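You operate a simulated robot arm through the tools that you are given. There is no shell and no other tool.

The job below is to be done with a simulated robot arm. You get a single attempt, and the scene is never put back.

TASK
Give nipple C three strokes of grease, then move the coupler to nipple D and give it two.
Fine: close the valve to pump and open it after each; the other nipples stay dry.

It is judged by the outcome, as a careful person would: the job done as asked, and still so three seconds after it is handed in. It fails if anything else is knocked over, pushed out of place, dropped, spilled or broken.

THE ROBOT
A 6-joint arm with a two-finger parallel gripper, fixed in place. Base frame: the origin is at the foot of the arm, x ahead of it, y to its left, z up; the work surface is at about z = 840. Readings come in mm, rad, newtons and seconds.
Its first joint turns from -2.897 to 2.897 rad. Payload 3.91 kg.
Tool frame: the origin (TCP) lies between the finger pads and is the grasp point; the fingertips stand 30 mm ahead of it; z points along the fingers, y is the line along which they close. Largest opening 110 mm; finger width 20, thickness 10; the body of the gripper, 48 by 112 mm, starts 55 mm behind the TCP.
Orientation is that of the tool frame in the base frame, as a unit quaternion [w, x, y, z]. With the fingers straight down and closing along the base's y, the tool's x points along the base's -x, its y along +y and its z along -z.

THE INTERFACE
- The arm moves only by the tool step_arm. Its argument "increments" is a list of rows, each a list of 7 numbers: the turn, a rotation vector about the tool's x, y, z in rad, then the shift along the tool's x, y, z in mm, then the opening, from 0 (shut) to 1 (fully open). In form: [[wx, wy, wz, tx, ty, tz, hand], ...]. A call has 1 to 20 rows; each row shifts and turns the commanded pose from where the row before left it, along the tool's axes as they then stand. Each row takes 0.2 s and may step no farther than 50 mm and 0.15 rad from the row before; otherwise, or with a gripper value out of range, the whole call is refused. Where a pose cannot be reached the arm comes as near as it can. A force on the tool above 40 N (or 10 N above the force at the start of the call, whichever is more), or a blocked arm, ends the call early, and 0.2 s more pass. Each finger travels about 108 mm/s and halts on what it meets, pressing with about 32 N; the grip force reading is that of the motor and also rises with nothing between the fingers. The clock runs only during rows and for 0.2 s after the last one: add rows that do not move to give the fingers time. It gives the time, the measured TCP pose, the force on the tool (base axes), the opening and the grip force at its end, in the units of the frame above (readings bear some noise), with the torque about the TCP (base axes, N m) and any sound that the robot's microphone picked up.
- Cameras (640 x 400 px; columns grow to the right, rows downward): "scene" is fixed at [217.8, -501, 1486.9]; the picture's right is [0.79, -0.61, 0.00], its down [-0.33, -0.43, -0.84] and it looks along [0.51, 0.67, -0.54] (base axes); focal length 356 px, centre (320, 200). "wrist" rides on the gripper at [72, 17, -103] in the tool frame; the picture's right is [-0.23, 0.97, 0.00], its down [-0.76, -0.18, -0.62] and it looks along [-0.61, -0.14, 0.78] (tool axes); focal length 222 px, centre (320, 200). There is no depth. A picture from a camera that has moved, and an enlarged one, comes with that camera's place and axes in the base frame and with its lens.
- capture(camera): a new picture of that camera. It takes no simulated time.
- enlarge(camera, box): a new picture of the part [left, top, right, bottom] of that camera's present view, enlarged. It takes no simulated time.
- finish_job(): hands the job in; it is judged then, once.

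Nothing tells you positions but the pictures and the camera data. Unless the task says otherwise, let go and move clear before handing in.

The tools are called after "Request:" as a command line: name --pt "numbers of a row" for each row, then --argument value for the rest, lists and objects as JSON in quotes. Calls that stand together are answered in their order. step_arm: Moves the arm, as the interface text tells. Its arguments: {"type":"object","properties":{"increments":{"type":"array","items":{"type":"array","items":{"type":"number"}}}},"required":["increments"]} The other tools are called the same way: capture (camera) takes a picture; enlarge (camera, box) takes an enlarged picture of a part of a camera's view; finish_job () hands the job in.

At the start:

```text
t: 0.0
eef_pos: [563.8, -183.7, 1285.8]
orientation: [0.001, 0.0, 1.0, 0.0]
wrist_force: [0.1, 0.6, -0.6]
wrist_torque: [0.0, 0.0, -0.01]
gripper_width: 110.1
grip_force: 0.1
```

scene: 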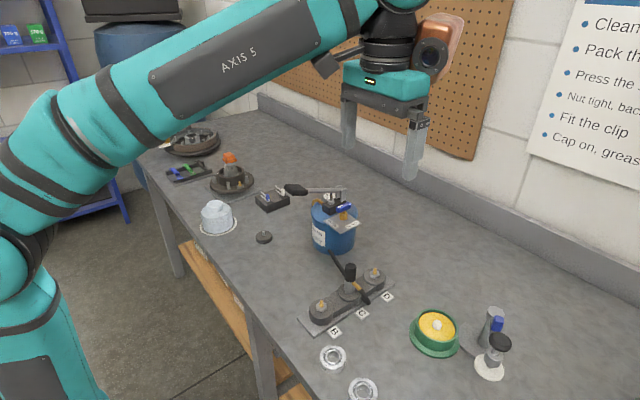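
wrist: 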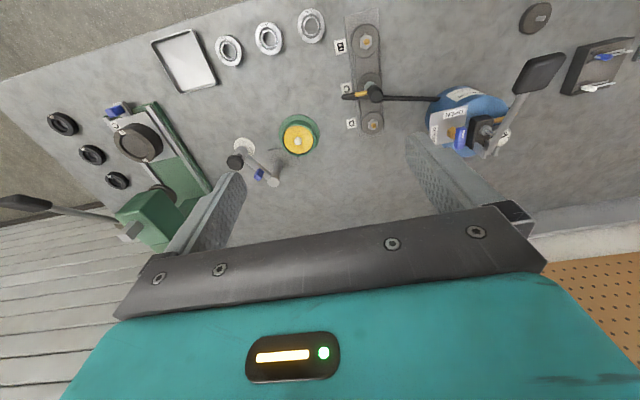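

I see a bench with a blue grease pump with a lever, a hose leading to a coupler on a block with three nipples (B, C, D). I'll enlarge views to understand the details before moving.

Request:
enlarge --camera "scene" --box '[250, 160, 430, 340]'

Request:
enlarge --camera "wrist" --box '[320, 0, 640, 170]'

Request:
enlarge --camera "scene" --box '[500, 0, 640, 200]'

Request:
enlarge --camera "scene" --box '[295, 250, 405, 340]'

```text
2.22 times, centred on (340, 250) of scene
camera zoom: at [217.8, -501.0, 1486.9], right [0.79, -0.61, 0.0], down [-0.33, -0.43, -0.84], along [0.51, 0.67, -0.54], focal length 791 px, centre (276, 89)
```

zoom: 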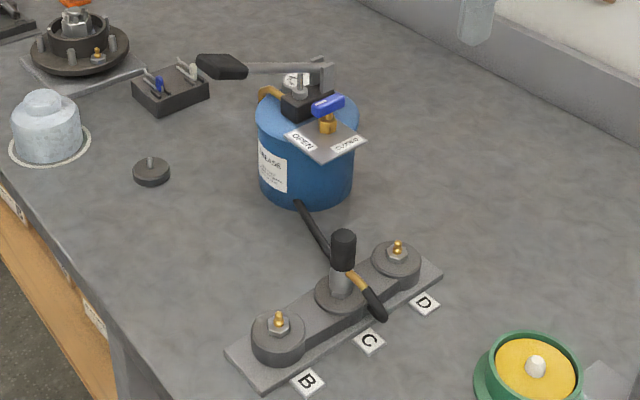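

```text
2.00 times, centred on (480, 85) of wrist
camera zoom: at [491.1, -168.7, 1390.2], right [0.23, 0.97, 0.0], down [0.76, -0.18, 0.62], along [0.61, -0.14, -0.78], focal length 444 px, centre (0, 430)
```

zoom: 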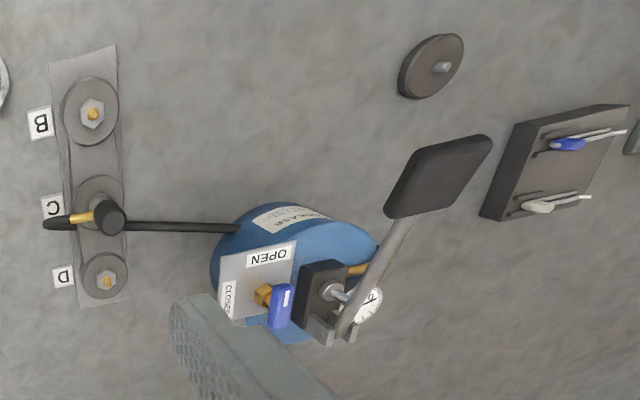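

```text
2.00 times, centred on (570, 100) of scene
camera zoom: at [217.8, -501.0, 1486.9], right [0.79, -0.61, 0.0], down [-0.33, -0.43, -0.84], along [0.51, 0.67, -0.54], focal length 712 px, centre (-180, 400)
```

zoom: 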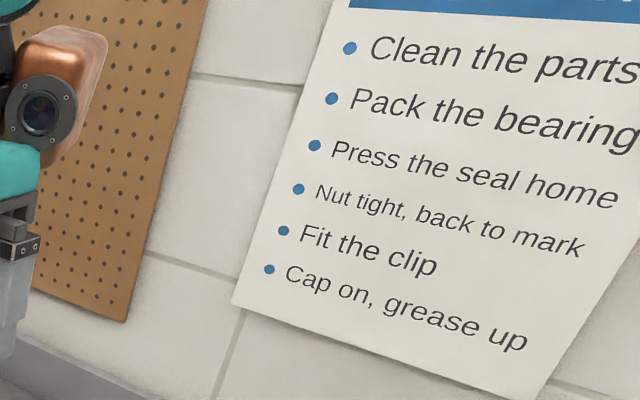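

```text
4.44 times, centred on (350, 295) of scene
camera zoom: at [217.8, -501.0, 1486.9], right [0.79, -0.61, 0.0], down [-0.33, -0.43, -0.84], along [0.51, 0.67, -0.54], focal length 1582 px, centre (187, -222)
```

zoom: 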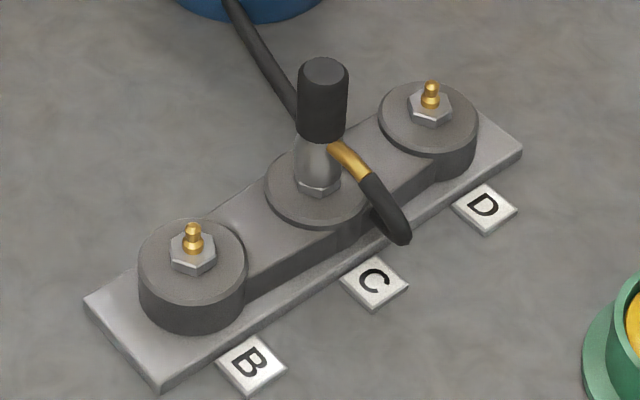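

The pump sits at about (730, 70), with a raised lever whose paddle is near (610, 107, 1052). Its valve handle is near (724, 60, 979), and the coupler is on nipple C. I'll move the wrist camera closer to the pump for an accurate look.

Request:
step_arm --pt "0 0 0 5.1 43.3 12.4 1" --pt "0 0 0 5.1 43.3 12.4 1" --pt "0 0 0 5.1 43.3 12.4 1" --pt "0 0 0 5.1 43.3 12.4 1" --pt "0 0 0 5.1 43.3 12.4 1" --pt "0 0 0 5.1 43.3 12.4 1" --pt "0 0 0 5.1 43.3 12.4 1" --pt "0 0 0 0 0 0 1"

Request:
capture --camera "wrist"

Request:
capture --camera "scene"

```text
t: 1.8
eef_pos: [532.1, 117.0, 1197.1]
orientation: [0.001, 0.0, 1.0, 0.0]
wrist_force: [0.7, 0.3, 0.7]
wrist_torque: [0.02, 0.02, 0.0]
gripper_width: 110.1
grip_force: 0.0
```

```text
taken
camera wrist: at [459.5, 132.8, 1302.1], right [0.23, 0.97, 0.0], down [0.76, -0.18, 0.62], along [0.61, -0.14, -0.78], focal length 222 px, centre (320, 200)
```

wrist: 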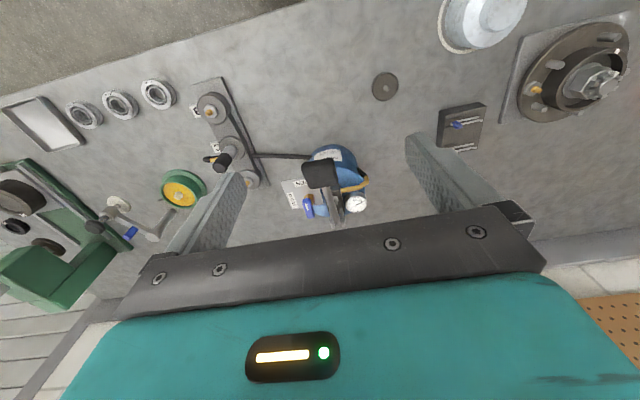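

```text
taken
```

scene: 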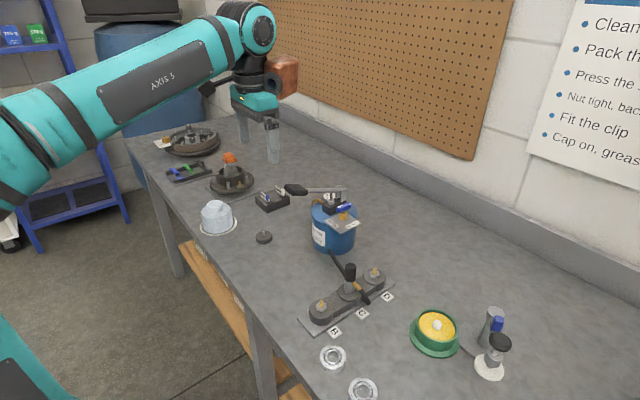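

The pump is now between the fingers in the wrist view. I'll enlarge both views to measure the valve handle, lever and coupler.

Request:
enlarge --camera "wrist" --box '[260, 130, 400, 230]'

Request:
enlarge --camera "wrist" --box '[180, 80, 320, 200]'

Request:
enlarge --camera "scene" --box '[270, 170, 390, 260]'

```text
4.00 times, centred on (330, 180) of wrist
camera zoom: at [459.5, 132.8, 1302.1], right [0.23, 0.97, 0.0], down [0.76, -0.18, 0.62], along [0.61, -0.14, -0.78], focal length 888 px, centre (280, 280)
```

zoom: 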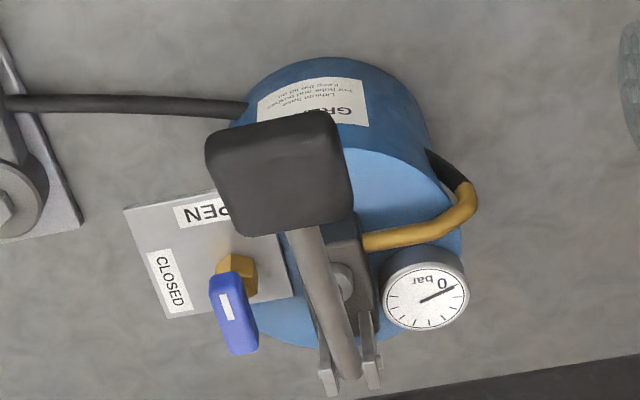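

```text
3.33 times, centred on (250, 140) of wrist
camera zoom: at [459.5, 132.8, 1302.1], right [0.23, 0.97, 0.0], down [0.76, -0.18, 0.62], along [0.61, -0.14, -0.78], focal length 740 px, centre (553, 400)
```

zoom: 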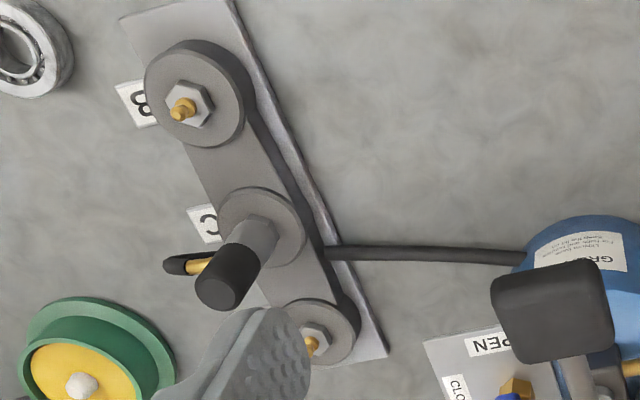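

```text
4.44 times, centred on (330, 215) of scene
camera zoom: at [217.8, -501.0, 1486.9], right [0.79, -0.61, 0.0], down [-0.33, -0.43, -0.84], along [0.51, 0.67, -0.54], focal length 1582 px, centre (276, 133)
```

zoom: 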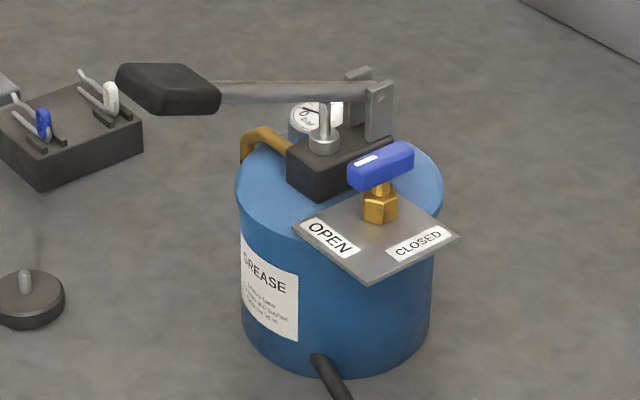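

The valve handle is centred on its stem at about (715, 50, z≈990). It lies along x with its stripe pointing at OPEN. The lever lies along x at y≈98, with its pivot near x=748 and its paddle at (606, 98, 1058). The coupler top is near (617, -89, 952), so I'll get a closer look at the coupler next.

Request:
step_arm --pt "0 0 0 -0.8 -31 31 1" --pt "0 0 0 -0.8 -31 31 1" --pt "0 0 0 -0.8 -31 31 1" --pt "0 0 0 -0.8 -31 31 1" --pt "0 0 0 -0.8 -31 31 1" --pt "0 0 0 -0.8 -31 31 1" --pt "0 0 0 0 0 0 1"

Request:
capture --camera "wrist"

Request:
enlarge --camera "wrist" --box '[230, 100, 410, 230]'

```text
t: 3.4
eef_pos: [534.3, -68.5, 1012.1]
orientation: [0.001, 0.0, 1.0, 0.001]
wrist_force: [-0.2, 0.3, -0.5]
wrist_torque: [-0.02, -0.02, -0.03]
gripper_width: 110.1
grip_force: 0.1
```

```text
taken
camera wrist: at [460.8, -53.3, 1115.9], right [0.23, 0.97, 0.0], down [0.76, -0.18, 0.62], along [0.61, -0.14, -0.78], focal length 222 px, centre (320, 200)
```

wrist: 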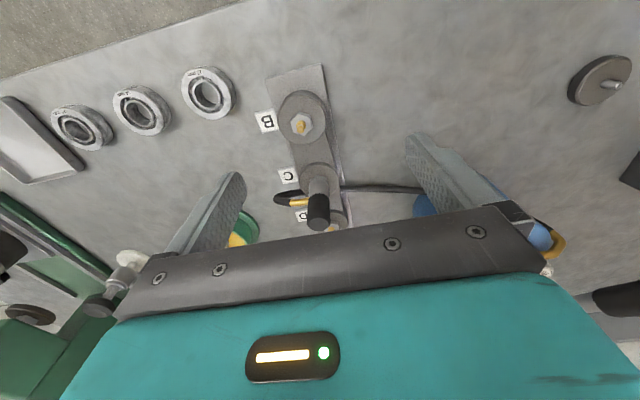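

```text
3.08 times, centred on (320, 165) of wrist
camera zoom: at [460.8, -53.3, 1115.9], right [0.23, 0.97, 0.0], down [0.76, -0.18, 0.62], along [0.61, -0.14, -0.78], focal length 684 px, centre (320, 308)
```

zoom: 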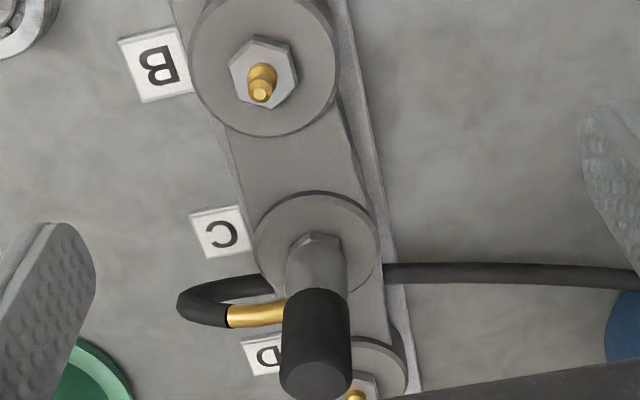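

The coupler's grip is at about (615, -91), with its top at z≈954. The brass fitting points to -y and the hose loops back below it. Next I'll look at the valve handle up close before grasping it.

Request:
step_arm --pt "0 0 0 0 0 -38 1" --pt "0 0 0 0 0 -38 1" --pt "0 0 0 0 0 -38 1" --pt "0 0 0 -17.5 36.2 0 1" --pt "0 0 0 -17.5 36.2 0 1" --pt "0 0 0 -17.5 36.2 0 1" --pt "0 0 0 -17.5 36.2 0 1" --pt "0 0 0 0 0 0 1"

Request:
capture --camera "wrist"

Request:
enlarge --camera "wrist" --box '[250, 120, 410, 230]'

```text
t: 5.2
eef_pos: [606.8, 77.8, 1129.5]
orientation: [0.001, 0.0, 1.0, 0.0]
wrist_force: [0.7, -0.1, -0.1]
wrist_torque: [0.04, -0.01, 0.0]
gripper_width: 109.9
grip_force: 0.0
```

```text
taken
camera wrist: at [533.9, 94.4, 1232.7], right [0.23, 0.97, 0.0], down [0.76, -0.18, 0.62], along [0.61, -0.14, -0.78], focal length 222 px, centre (320, 200)
```

wrist: 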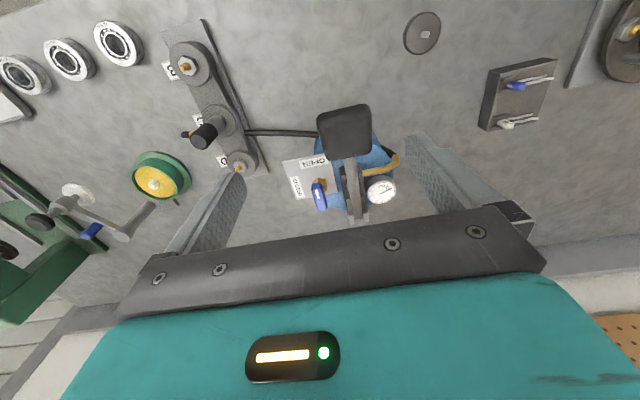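

```text
3.64 times, centred on (330, 175) of wrist
camera zoom: at [533.9, 94.4, 1232.7], right [0.23, 0.97, 0.0], down [0.76, -0.18, 0.62], along [0.61, -0.14, -0.78], focal length 808 px, centre (284, 291)
```

zoom: 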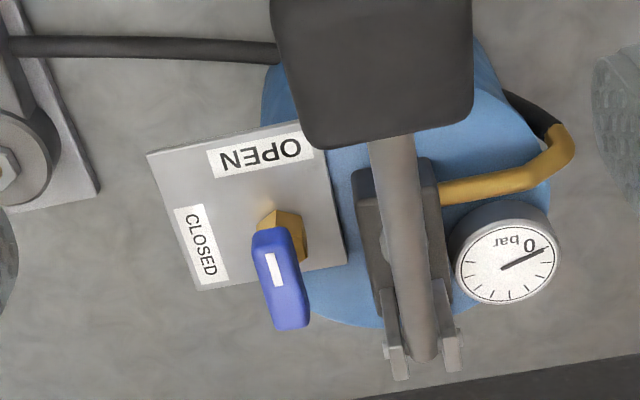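

The handle is centred at about (715, 50), aligned with x, and the gauge reads 0 bar. I'll move above it with a narrowed opening and start down.

Request:
step_arm --pt "0 0 0 -27 -7 0 0.34" --pt "0 0 0 -27 -7 0 0.34" --pt "0 0 0 -27 -7 0 0.34" --pt "0 0 0 -27 -6.8 0 0.34" --pt "0 0 0 0 0 30 0.34" --pt "0 0 0 0 0 30 0.34" --pt "0 0 0 0 0 15 0.34" --pt "0 0 0 0 0 0 0.34"

Request:
capture --camera "wrist"

Request:
enlarge --camera "wrist" --box '[240, 110, 400, 220]'

Request:
enlarge --camera "scene" --box '[250, 120, 410, 260]'

```text
t: 7.0
eef_pos: [712.0, 48.8, 1053.9]
orientation: [0.001, -0.001, 1.0, 0.0]
wrist_force: [-0.4, 0.3, -0.5]
wrist_torque: [0.0, 0.02, -0.01]
gripper_width: 37.3
grip_force: 0.1
```

```text
taken
camera wrist: at [640.1, 64.2, 1157.1], right [0.23, 0.97, 0.0], down [0.76, -0.18, 0.62], along [0.61, -0.14, -0.78], focal length 222 px, centre (320, 200)
```

wrist: 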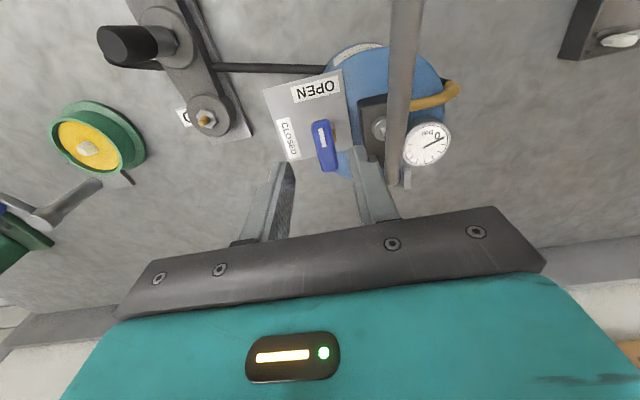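

```text
3.64 times, centred on (320, 165) of wrist
camera zoom: at [640.1, 64.2, 1157.1], right [0.23, 0.97, 0.0], down [0.76, -0.18, 0.62], along [0.61, -0.14, -0.78], focal length 808 px, centre (320, 327)
```

zoom: 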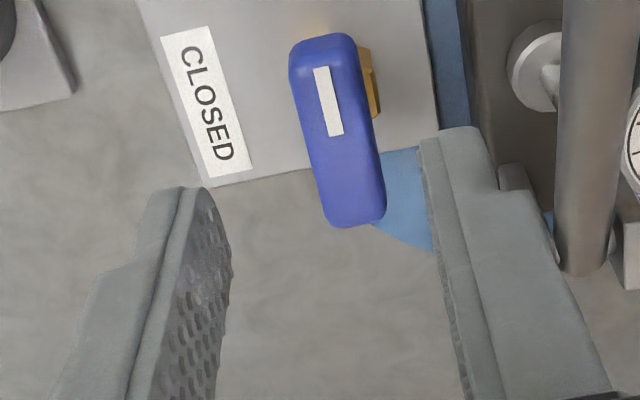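

```text
2.86 times, centred on (330, 190) of scene
camera zoom: at [217.8, -501.0, 1486.9], right [0.79, -0.61, 0.0], down [-0.33, -0.43, -0.84], along [0.51, 0.67, -0.54], focal length 1017 px, centre (291, 229)
```

zoom: 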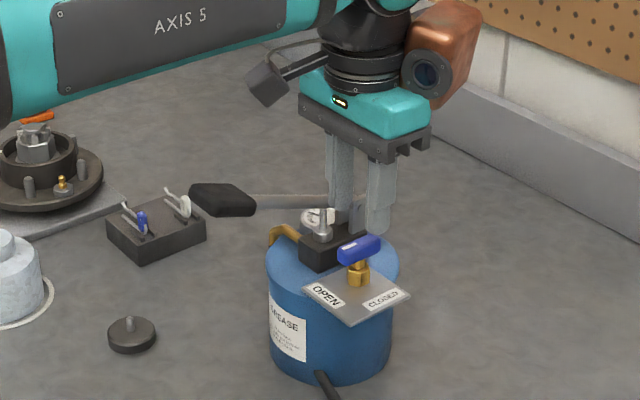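

The open fingers are above the handle but about 3 mm off in x and y. I'll correct that, lower the fingertips around the handle to z≈982, and close.

Request:
step_arm --pt "0 0 0 -3 2.8 0 0.34" --pt "0 0 0 0 0 14 0.34" --pt "0 0 0 0 0 14 0.34" --pt "0 0 0 0 0 14 0.34" --pt "0 0 0 0 0 0 0.34"

Request:
capture --camera "wrist"

Request:
enlarge --camera "wrist" --box '[240, 110, 400, 220]'

Request:
enlarge --camera "scene" --box '[280, 140, 400, 240]'

```text
t: 8.2
eef_pos: [714.8, 53.0, 1011.4]
orientation: [0.001, 0.0, 1.0, 0.0]
wrist_force: [-0.5, 0.2, -0.1]
wrist_torque: [0.0, 0.02, -0.02]
gripper_width: 37.3
grip_force: 0.1
```

```text
taken
camera wrist: at [642.1, 69.1, 1115.7], right [0.23, 0.97, 0.0], down [0.76, -0.18, 0.62], along [0.61, -0.14, -0.78], focal length 222 px, centre (320, 200)
```

wrist: 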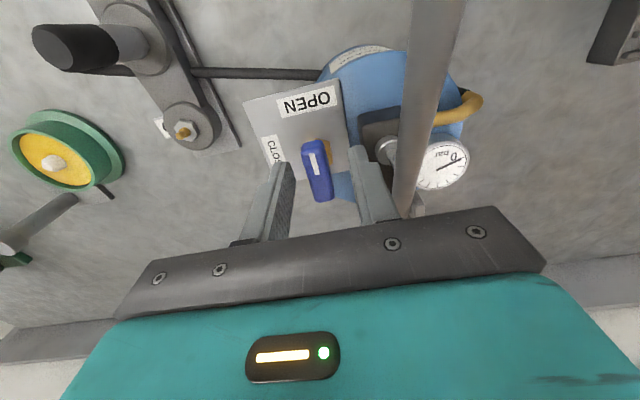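

```text
3.64 times, centred on (320, 165) of wrist
camera zoom: at [642.1, 69.1, 1115.7], right [0.23, 0.97, 0.0], down [0.76, -0.18, 0.62], along [0.61, -0.14, -0.78], focal length 808 px, centre (320, 327)
```

zoom: 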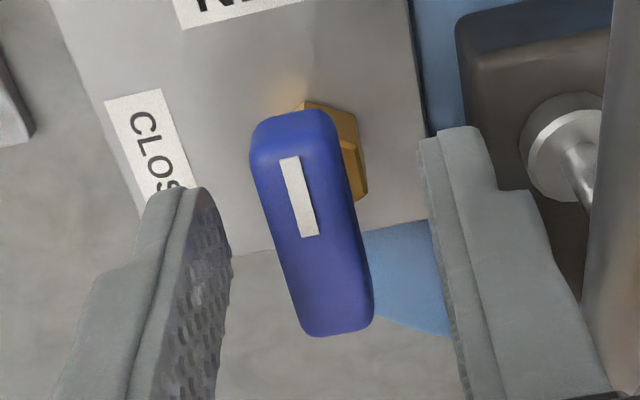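

```text
4.00 times, centred on (340, 190) of scene
camera zoom: at [217.8, -501.0, 1486.9], right [0.79, -0.61, 0.0], down [-0.33, -0.43, -0.84], along [0.51, 0.67, -0.54], focal length 1424 px, centre (240, 240)
```

zoom: 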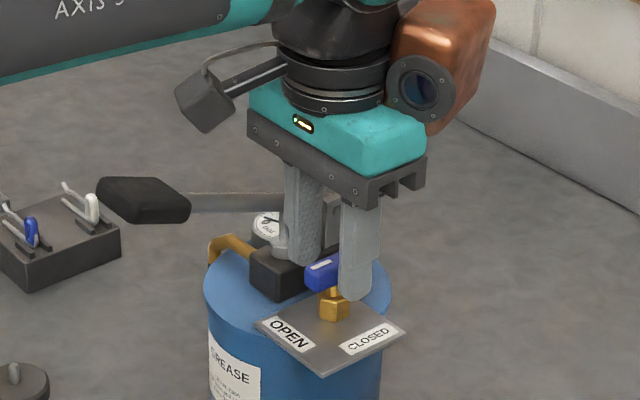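

The fingertips straddle the handle with clearance from the lever. I'll close on it now.

Request:
step_arm --pt "0 0 0 0.5 -1 0 0.2" --pt "0 0 0 0 0 0 0.05" --pt "0 0 0 0 0 0 0.05" --pt "0 0 0 0 0 0 0.05"

Request:
enlarge --camera "wrist" --box '[240, 110, 400, 220]'

```text
t: 9.2
eef_pos: [714.2, 53.0, 1011.9]
orientation: [0.001, 0.0, 1.0, 0.0]
wrist_force: [-0.3, -4.7, -2.2]
wrist_torque: [-0.14, -0.84, 0.01]
gripper_width: 15.1
grip_force: 44.7
```

```text
3.64 times, centred on (320, 165) of wrist
camera zoom: at [641.3, 67.6, 1116.1], right [0.23, 0.97, 0.0], down [0.76, -0.18, 0.62], along [0.61, -0.14, -0.78], focal length 808 px, centre (320, 327)
```

zoom: 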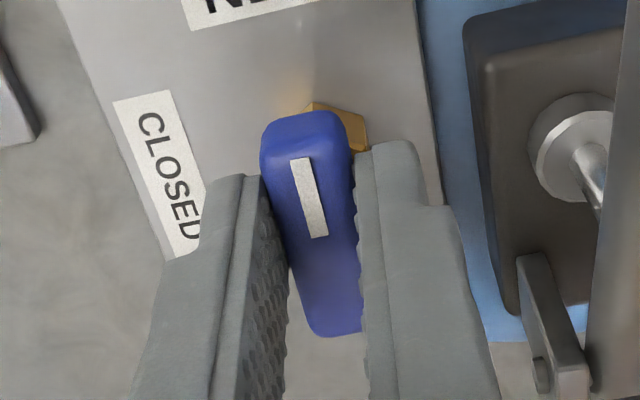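

I have the handle gripped at 15 mm. I'll rotate it about the vertical, counter-clockwise seen from above, so the stripe goes from OPEN toward CLOSED, in two halves.

Request:
step_arm --pt "0 0 -0.13 -0.5 -0.5 0 0.05" --pt "0 0 -0.13 0 -0.5 0 0.05" --pt "0 0 -0.13 0 0 0 0.05" --pt "0 0 -0.13 0 0 0 0.05" --pt "0 0 -0.13 0 0 0 0.05" --pt "0 0 -0.13 0 0 0 0.05"

Request:
enlarge --camera "wrist" --box '[240, 110, 400, 220]'

Request:
enlarge --camera "scene" --box '[280, 140, 400, 240]'

```text
t: 10.6
eef_pos: [714.7, 49.0, 1010.8]
orientation: [0.002, -0.381, 0.925, 0.001]
wrist_force: [8.6, -18.3, 26.4]
wrist_torque: [0.02, -0.47, -0.09]
gripper_width: 15.0
grip_force: 44.8
```

```text
3.64 times, centred on (320, 165) of wrist
camera zoom: at [651.4, 8.7, 1115.9], right [-0.52, 0.85, 0.0], down [0.66, 0.41, 0.63], along [0.53, 0.33, -0.78], focal length 808 px, centre (320, 327)
```

zoom: 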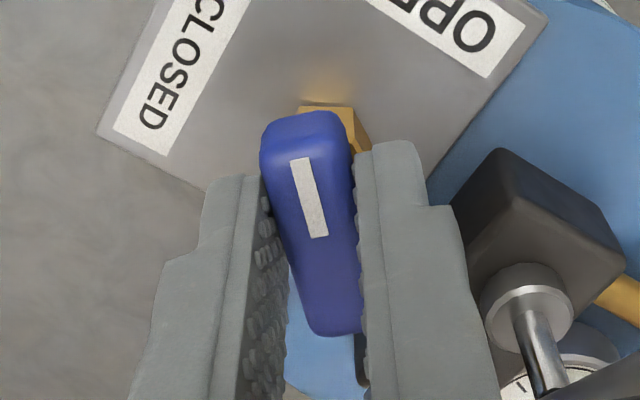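

```text
4.00 times, centred on (340, 190) of scene
camera zoom: at [217.8, -501.0, 1486.9], right [0.79, -0.61, 0.0], down [-0.33, -0.43, -0.84], along [0.51, 0.67, -0.54], focal length 1424 px, centre (240, 240)
```

zoom: 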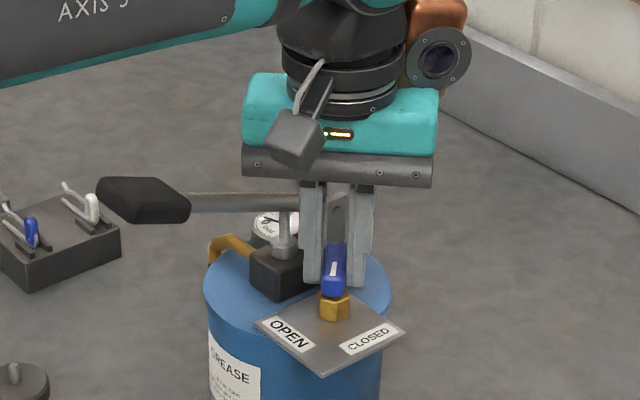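

The handle is turning with the gripper and is about halfway. I'll relieve the side load slightly and complete the turn to CLOSED.

Request:
step_arm --pt "0 0 -0.13 0.4 -1.0 -1 0.05" --pt "0 0 -0.13 0 0 0 0.05" --pt "0 0 -0.13 0 0 0 0.05" --pt "0 0 -0.13 0 0 0 0.05" --pt "0 0 -0.13 0 0 0 0.05" --pt "0 0 -0.13 0 0 0 0.05" --pt "0 0 0 0 0 0 0.05"

Request:
enlarge --camera "wrist" --box '[240, 110, 400, 220]'

Request:
enlarge --camera "scene" --box '[280, 140, 400, 240]'

```text
t: 11.4
eef_pos: [715.3, 48.1, 1011.6]
orientation: [0.001, -0.531, 0.848, -0.002]
wrist_force: [11.9, -14.1, 1.0]
wrist_torque: [-0.33, 0.07, -0.07]
gripper_width: 14.7
grip_force: 45.0
stopped in row 3: the force on the tool passed its limit at 45 N (the readings are from after the stop); the commanded pose is now the measured one
```

```text
3.64 times, centred on (320, 165) of wrist
camera zoom: at [668.9, -10.7, 1115.9], right [-0.78, 0.63, 0.0], down [0.49, 0.61, 0.62], along [0.4, 0.48, -0.78], focal length 808 px, centre (320, 327)
```

zoom: 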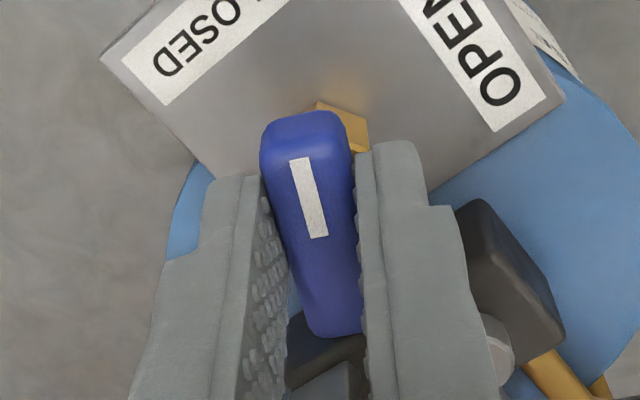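

```text
4.00 times, centred on (340, 190) of scene
camera zoom: at [217.8, -501.0, 1486.9], right [0.79, -0.61, 0.0], down [-0.33, -0.43, -0.84], along [0.51, 0.67, -0.54], focal length 1424 px, centre (240, 240)
```

zoom: 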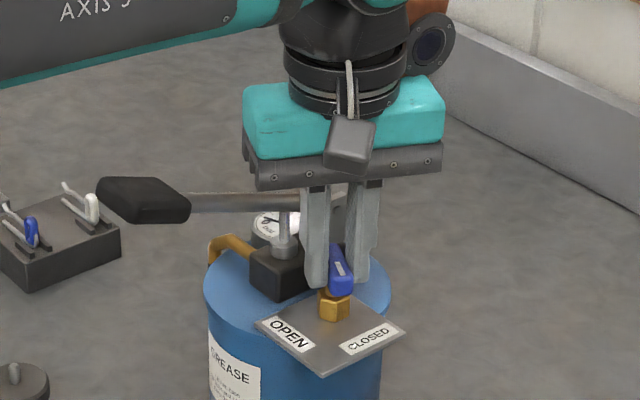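

The force limit tripped at about 64° from a small pivot offset. I'll shift the gripper in the direction of the residual force to unload it, then read again.

Request:
step_arm --pt "0 0 0 0.6 -1.4 0 0.05" --pt "0 0 0 0 0 0 0.05"

```text
t: 12.0
eef_pos: [716.5, 48.4, 1011.8]
orientation: [0.001, -0.531, 0.847, -0.001]
wrist_force: [-5.8, -2.8, -1.3]
wrist_torque: [-1.19, 0.89, -0.01]
gripper_width: 14.8
grip_force: 45.1
```

The load is now small, so I'll continue the turn in smaller steps.

Request:
step_arm --pt "0 0 -0.07 0 0 0 0.05" --pt "0 0 -0.07 0 0 0 0.05" --pt "0 0 0 0 0 0 0.05"

```text
t: 12.8
eef_pos: [715.6, 48.9, 1011.5]
orientation: [0.002, -0.589, 0.808, -0.001]
wrist_force: [-16.1, 2.0, 2.0]
wrist_torque: [0.05, 0.66, 0.06]
gripper_width: 15.0
grip_force: 45.1
```

At about 72° now. I'll relieve the x load and continue.

Request:
step_arm --pt "0 0 -0.06 0.2 0.9 0 0.05" --pt "0 0 -0.06 0 0.3 0 0.05" --pt "0 0 -0.06 0 0.2 0 0.05" --pt "0 0 0 0 0 0 0.05"

Request:
enlarge --camera "wrist" --box '[240, 110, 400, 220]'

```text
t: 13.7
eef_pos: [716.9, 47.3, 1011.8]
orientation: [0.003, -0.659, 0.752, -0.003]
wrist_force: [22.9, 1.5, 0.8]
wrist_torque: [-0.08, -0.19, -0.08]
gripper_width: 14.6
grip_force: 44.8
stopped in row 4: the force on the tool passed its limit at 42 N (the readings are from after the stop); the commanded pose is now the measured one
```

```text
3.64 times, centred on (320, 165) of wrist
camera zoom: at [690.3, -23.1, 1115.8], right [-0.94, 0.35, -0.01], down [0.27, 0.73, 0.63], along [0.23, 0.58, -0.78], focal length 808 px, centre (320, 327)
```

zoom: 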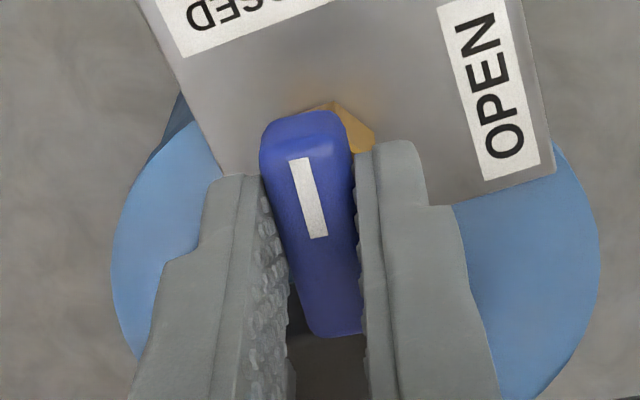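

At about 82°. I'll unload the x force again and finish the last few degrees.

Request:
step_arm --pt "0 0 0 -0.1 -1.2 0 0.05" --pt "0 0 0 0 0 0 0.05"

```text
t: 14.3
eef_pos: [716.9, 48.2, 1011.5]
orientation: [0.002, -0.659, 0.752, -0.003]
wrist_force: [11.6, 3.1, -2.3]
wrist_torque: [0.18, 0.21, -0.04]
gripper_width: 15.0
grip_force: 45.0
```

Request:
step_arm --pt "0 0 -0.04 0 -0.5 0 0.05" --pt "0 0 -0.04 0 -0.2 0 0.05" --pt "0 0 0 0 0 0 0.05"

```text
t: 15.1
eef_pos: [718.2, 47.9, 1011.5]
orientation: [0.003, -0.69, 0.724, -0.002]
wrist_force: [-3.0, 5.3, -6.4]
wrist_torque: [1.46, 0.53, 0.01]
gripper_width: 14.8
grip_force: 45.1
```

About 87° now with a low load. One more small turn should bring it to the stop.

Request:
step_arm --pt "0 0 -0.03 0 0 0 0.05" --pt "0 0 -0.03 0 0 0 0.05" --pt "0 0 0 0 0 0 0.05"

Request:
enlarge --camera "wrist" --box '[240, 90, 400, 220]'

Request:
enlarge --camera "scene" --box '[280, 140, 400, 240]'

```text
t: 15.9
eef_pos: [718.3, 47.3, 1012.6]
orientation: [-0.002, 0.71, -0.704, 0.002]
wrist_force: [-5.1, 9.3, -9.3]
wrist_torque: [1.19, 0.66, 0.04]
gripper_width: 14.7
grip_force: 45.2
```

```text
3.08 times, centred on (320, 155) of wrist
camera zoom: at [701.1, -26.1, 1115.9], right [-0.98, 0.22, -0.01], down [0.17, 0.76, 0.62], along [0.14, 0.61, -0.78], focal length 684 px, centre (320, 338)
```

zoom: 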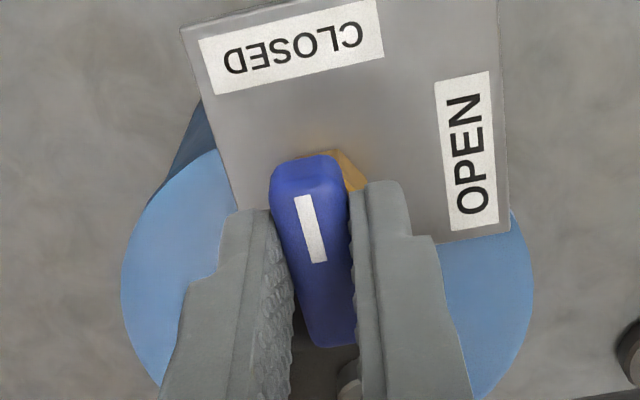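

```text
4.00 times, centred on (340, 190) of scene
camera zoom: at [217.8, -501.0, 1486.9], right [0.79, -0.61, 0.0], down [-0.33, -0.43, -0.84], along [0.51, 0.67, -0.54], focal length 1424 px, centre (240, 240)
```

zoom: 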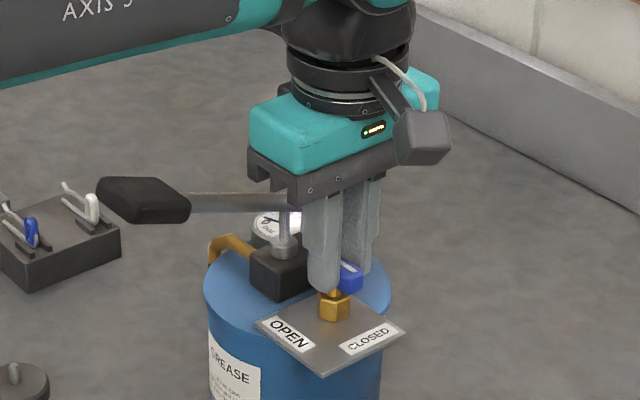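

The stripe points at CLOSED at about 91° of turn. I'll nudge slightly more to feel for the stop.

Request:
step_arm --pt "0 0 -0.04 0 0.3 0 0.05" --pt "0 0 0 0 0 0 0.05"

```text
t: 16.5
eef_pos: [718.2, 48.0, 1012.2]
orientation: [-0.004, 0.725, -0.689, 0.003]
wrist_force: [8.2, 12.0, -2.7]
wrist_torque: [1.05, 0.45, -0.04]
gripper_width: 15.0
grip_force: 45.3
```

I'll release the handle, raise the gripper and check the valve's position.

Request:
step_arm --pt "0 0 0 0 0 0 0.2" --pt "0 0 0 0 0 0 0.34" --pt "0 0 0 0 0 0 0.34" --pt "0 0 0 0 0 -30 0.34" --pt "0 0 0 0 0 -40 0.34" --pt "0 0 0 0 0 -30 0.34" --pt "0 0 0 0 0 0 0.34"

Request:
enlarge --camera "wrist" --box '[240, 60, 420, 200]'

Request:
enlarge --camera "scene" --box '[280, 140, 400, 240]'

```text
t: 18.1
eef_pos: [715.5, 46.1, 1112.8]
orientation: [-0.003, 0.724, -0.69, 0.002]
wrist_force: [-0.5, -0.1, 0.6]
wrist_torque: [-0.02, 0.0, 0.02]
gripper_width: 37.3
grip_force: 0.0
```

```text
2.86 times, centred on (330, 130) of wrist
camera zoom: at [702.7, -28.1, 1217.2], right [-0.98, 0.18, -0.01], down [0.14, 0.77, 0.62], along [0.12, 0.61, -0.78], focal length 635 px, centre (291, 400)
```

zoom: 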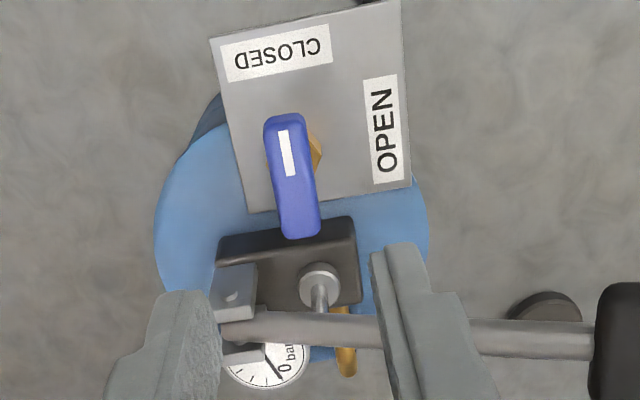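

```text
4.00 times, centred on (340, 190) of scene
camera zoom: at [217.8, -501.0, 1486.9], right [0.79, -0.61, 0.0], down [-0.33, -0.43, -0.84], along [0.51, 0.67, -0.54], focal length 1424 px, centre (240, 240)
```

zoom: 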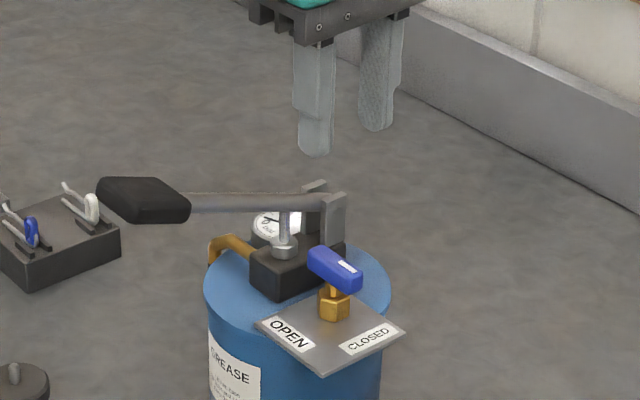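

The valve is fully on CLOSED, a clean quarter turn. Next I'll turn the gripper back to its original orientation, close the fingers and go above the lever paddle.

Request:
step_arm --pt "0 0 0.147 0 0 -2 0.34" --pt "0 0 0.147 0 0 -2 0.34" --pt "0 0 0.147 0 0 -2 0.34" --pt "0 0 0.147 0 0 -2 0.34" --pt "0 0 0.147 0 0 -2 0.34" --pt "0 0 0.147 0 0 -2 0.34" --pt "0 0 0.147 0 0 -2 0.34" --pt "0 0 0.147 0 0 -2 0.34" --pt "0 0 0.147 0 0 -2 0.34" --pt "0 0 0.147 0 0 -2 0.2" --pt "0 0 0.147 0 0 -2 0.0" --pt "0 0 0 36.5 17.3 0 0" --pt "0 0 0 36.5 17.3 0 0" --pt "0 0 0 36.5 17.3 0 0" --pt "0 0 0 0 0 0 0"

Request:
capture --camera "wrist"

Request:
enlarge --camera "scene" --box '[250, 120, 410, 260]'

```text
t: 21.3
eef_pos: [605.7, 100.0, 1133.4]
orientation: [0.005, -0.001, 1.0, 0.0]
wrist_force: [-0.3, 0.7, 0.2]
wrist_torque: [-0.05, 0.01, 0.01]
gripper_width: 0.0
grip_force: 32.3
```

```text
taken
camera wrist: at [532.9, 115.6, 1237.4], right [0.23, 0.97, 0.0], down [0.76, -0.18, 0.63], along [0.61, -0.14, -0.78], focal length 222 px, centre (320, 200)
```

wrist: 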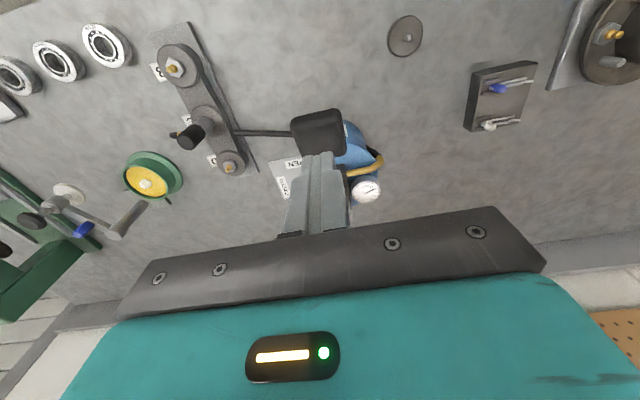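

```text
2.86 times, centred on (330, 190) of scene
camera zoom: at [217.8, -501.0, 1486.9], right [0.79, -0.61, 0.0], down [-0.33, -0.43, -0.84], along [0.51, 0.67, -0.54], focal length 1017 px, centre (291, 229)
```

zoom: 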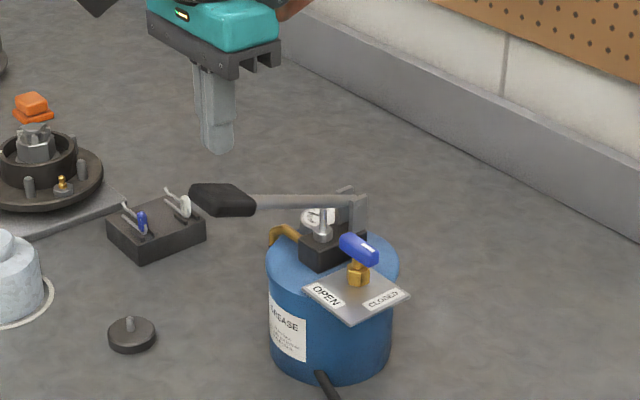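

The closed fingers are above the paddle at about (604, 99). I'll descend and press part way, watching the force and whether the pump stays put.

Request:
step_arm --pt "0 0 0 3 -1 30 0" --pt "0 0 0 0 0 8 0" --pt "0 0 0 0 0 8 0" --pt "0 0 0 0 0 8 0" --pt "0 0 0 0 0 0 0"

Request:
enlarge --camera "scene" --box '[250, 120, 410, 260]'

Request:
enlarge --camera "wrist" --box '[250, 90, 410, 220]'

```text
t: 22.5
eef_pos: [603.9, 99.8, 1079.5]
orientation: [0.004, 0.0, 1.0, 0.001]
wrist_force: [0.3, 0.5, 0.9]
wrist_torque: [0.01, 0.03, 0.02]
gripper_width: 0.1
grip_force: 32.3
```

```text
2.86 times, centred on (330, 190) of scene
camera zoom: at [217.8, -501.0, 1486.9], right [0.79, -0.61, 0.0], down [-0.33, -0.43, -0.84], along [0.51, 0.67, -0.54], focal length 1017 px, centre (291, 229)
```

zoom: 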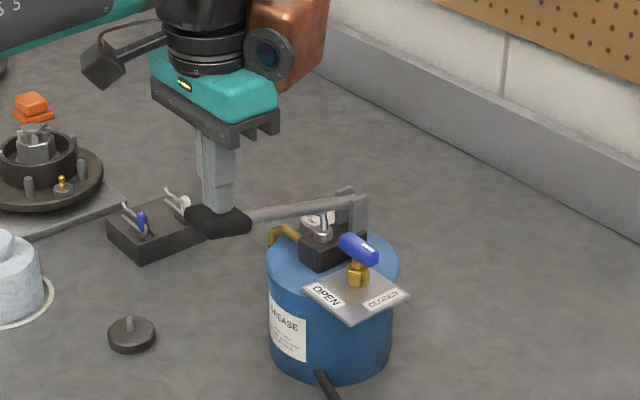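

```text
3.08 times, centred on (330, 155) of wrist
camera zoom: at [531.4, 115.2, 1183.1], right [0.22, 0.97, 0.0], down [0.76, -0.18, 0.63], along [0.61, -0.14, -0.78], focal length 684 px, centre (289, 338)
```

zoom: 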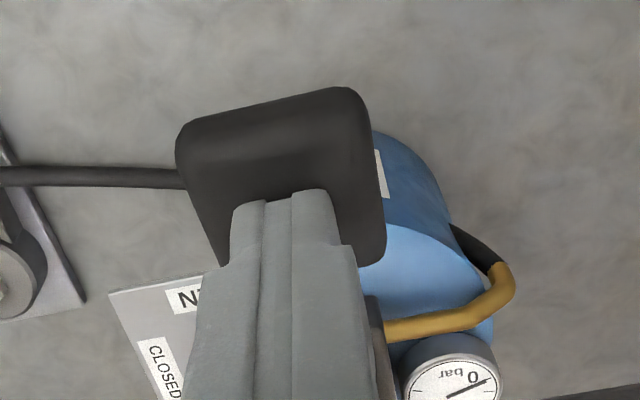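

The lever is moving down with almost no resistance and the pump isn't moving. I'll keep pressing to find the lower stop.

Request:
step_arm --pt "0 0 0 1.5 0 8 0" --pt "0 0 0 1.5 0 8 0" --pt "0 0 0 1 0 8 0" --pt "0 0 0 1 0 8 0" --pt "0 0 0 0 0 0 0"

Request:
enlarge --camera "scene" --box '[250, 120, 410, 260]'

Request:
enlarge --camera "wrist" --box '[250, 90, 410, 220]'

```text
t: 23.7
eef_pos: [601.0, 101.7, 1046.8]
orientation: [0.004, -0.001, 1.0, 0.0]
wrist_force: [0.6, -0.8, 2.2]
wrist_torque: [-0.02, 0.04, 0.01]
gripper_width: 0.0
grip_force: 32.1
```

```text
2.86 times, centred on (330, 190) of scene
camera zoom: at [217.8, -501.0, 1486.9], right [0.79, -0.61, 0.0], down [-0.33, -0.43, -0.84], along [0.51, 0.67, -0.54], focal length 1017 px, centre (291, 229)
```

zoom: 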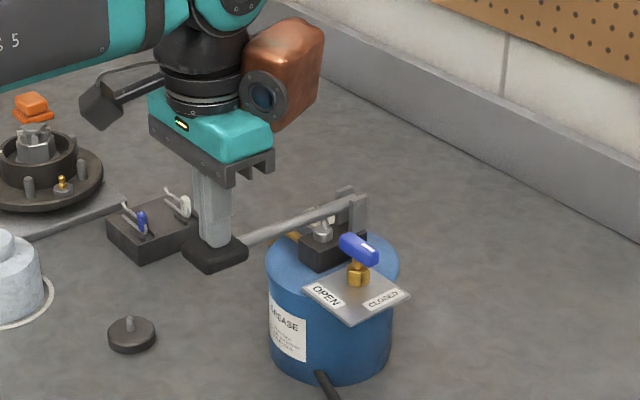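

```text
3.08 times, centred on (330, 155) of wrist
camera zoom: at [526.9, 115.7, 1151.5], right [0.22, 0.97, 0.0], down [0.76, -0.18, 0.63], along [0.61, -0.14, -0.78], focal length 684 px, centre (289, 338)
```

zoom: 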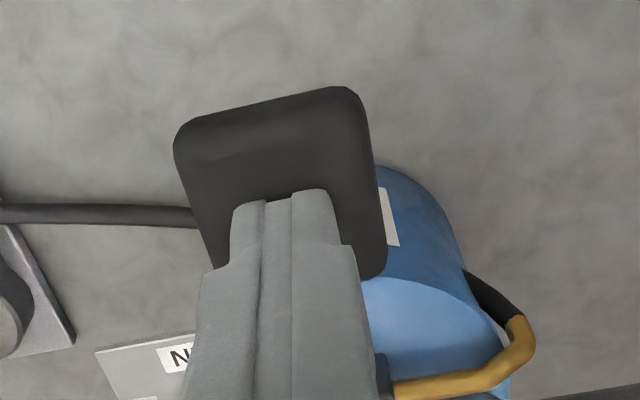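

Still low force, with the lever now near horizontal. I'll continue down.

Request:
step_arm --pt "0 0 0 0.5 0 8 0" --pt "0 0 0 0 0 8 0" --pt "0 0 0 0 0 8 0" --pt "0 0 0 0 0 0 0"

Request:
enlarge --camera "scene" --box '[250, 120, 410, 260]'

```text
t: 24.7
eef_pos: [599.0, 99.7, 1023.2]
orientation: [0.004, 0.0, 1.0, 0.0]
wrist_force: [-0.2, 0.5, 2.5]
wrist_torque: [0.0, -0.01, 0.0]
gripper_width: 0.2
grip_force: 32.0
```

```text
2.86 times, centred on (330, 190) of scene
camera zoom: at [217.8, -501.0, 1486.9], right [0.79, -0.61, 0.0], down [-0.33, -0.43, -0.84], along [0.51, 0.67, -0.54], focal length 1017 px, centre (291, 229)
```

zoom: 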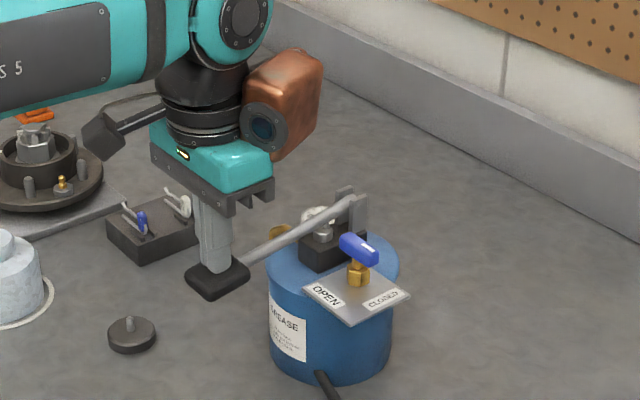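

The force is only 2.5 N, so I'll continue until it stops.

Request:
step_arm --pt "0 0 0 0 0 6 0" --pt "0 0 0 0 0 6 0" --pt "0 0 0 0 0 6 0" --pt "0 0 0 0 0 6 0" --pt "0 0 0 0 0 0 0"

Request:
enlarge --camera "scene" --box '[250, 120, 410, 260]'

```text
t: 25.4
eef_pos: [598.4, 98.8, 1013.6]
orientation: [0.009, -0.002, 1.0, 0.002]
wrist_force: [-4.2, 0.0, 12.0]
wrist_torque: [-0.02, 0.0, 0.16]
gripper_width: 0.1
grip_force: 32.4
stopped in row 3: the force on the tool passed its limit at 50 N (the readings are from after the stop); the commanded pose is now the measured one
```

```text
2.86 times, centred on (330, 190) of scene
camera zoom: at [217.8, -501.0, 1486.9], right [0.79, -0.61, 0.0], down [-0.33, -0.43, -0.84], along [0.51, 0.67, -0.54], focal length 1017 px, centre (291, 229)
```

zoom: 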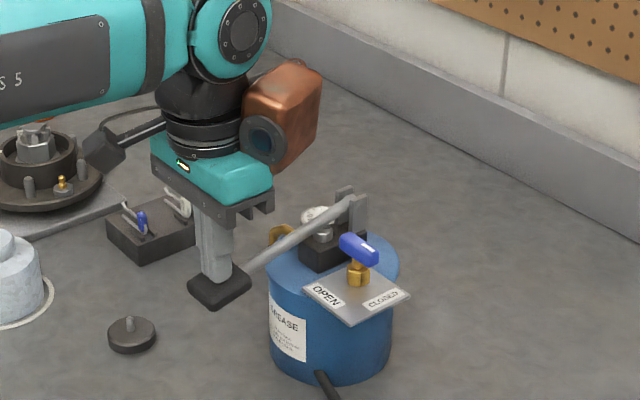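

I hit the lower stop at TCP z≈1013 and the pump stayed put. Now I'll raise the fingers and see whether the lever springs back.

Request:
step_arm --pt "0 0 0 0 0 -10 0" --pt "0 0 0 0 0 -15 0" --pt "0 0 0 0 0 0 0"

Request:
enlarge --camera "scene" --box '[250, 120, 410, 260]'

Request:
enlarge --camera "wrist" --box '[250, 90, 410, 220]'

```text
t: 26.2
eef_pos: [598.6, 100.6, 1038.3]
orientation: [0.008, -0.001, 1.0, 0.001]
wrist_force: [-0.3, -0.5, 2.7]
wrist_torque: [-0.04, -0.01, -0.01]
gripper_width: 0.0
grip_force: 31.5
```

```text
2.86 times, centred on (330, 190) of scene
camera zoom: at [217.8, -501.0, 1486.9], right [0.79, -0.61, 0.0], down [-0.33, -0.43, -0.84], along [0.51, 0.67, -0.54], focal length 1017 px, centre (291, 229)
```

zoom: 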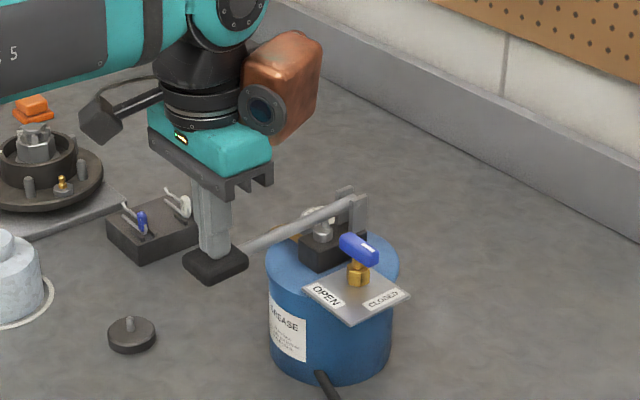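

```text
3.08 times, centred on (330, 155) of wrist
camera zoom: at [525.1, 115.3, 1140.3], right [0.22, 0.97, 0.0], down [0.75, -0.18, 0.63], along [0.62, -0.14, -0.77], focal length 684 px, centre (289, 338)
```

zoom: 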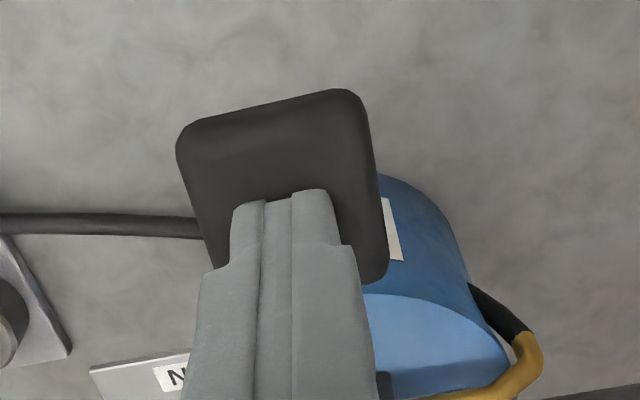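

The lever follows the fingers up, so it is spring-returned. I'll raise fully above the top position and check the gauge.

Request:
step_arm --pt "0 0 0 -1 0 -17 0" --pt "0 0 0 -1 0 -17 0" --pt "0 0 0 -1 0 -17 0" --pt "0 0 0 -1 0 -17 0" --pt "0 0 0 0 0 -8 0" --pt "0 0 0 0 0 0 0"

Request:
enlarge --camera "scene" --box '[280, 150, 400, 250]'

Request:
enlarge --camera "wrist" --box '[250, 90, 410, 220]'

Request:
enlarge --camera "scene" --box '[290, 250, 400, 340]'

```text
t: 27.6
eef_pos: [601.3, 99.9, 1113.3]
orientation: [0.008, -0.002, 1.0, 0.001]
wrist_force: [0.1, 0.0, -0.6]
wrist_torque: [0.02, 0.01, 0.02]
gripper_width: 0.2
grip_force: 31.7
```

```text
4.00 times, centred on (340, 200) of scene
camera zoom: at [217.8, -501.0, 1486.9], right [0.79, -0.61, 0.0], down [-0.33, -0.43, -0.84], along [0.51, 0.67, -0.54], focal length 1424 px, centre (240, 200)
```

zoom: 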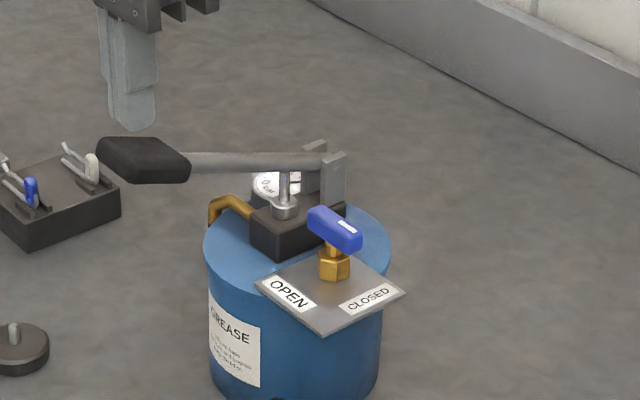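

```text
3.08 times, centred on (330, 155) of wrist
camera zoom: at [527.5, 114.2, 1216.6], right [0.22, 0.97, 0.0], down [0.75, -0.18, 0.63], along [0.62, -0.14, -0.77], focal length 684 px, centre (289, 338)
```

zoom: 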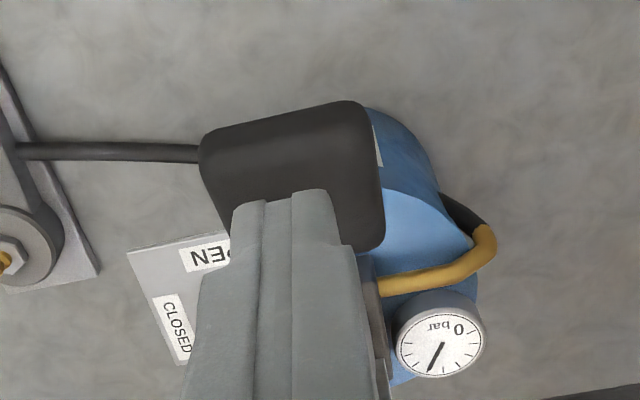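

```text
4.44 times, centred on (345, 295) of scene
camera zoom: at [217.8, -501.0, 1486.9], right [0.79, -0.61, 0.0], down [-0.33, -0.43, -0.84], along [0.51, 0.67, -0.54], focal length 1582 px, centre (209, -222)
```

zoom: 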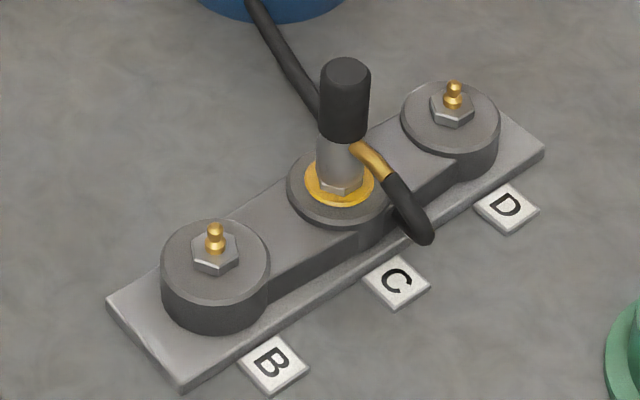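

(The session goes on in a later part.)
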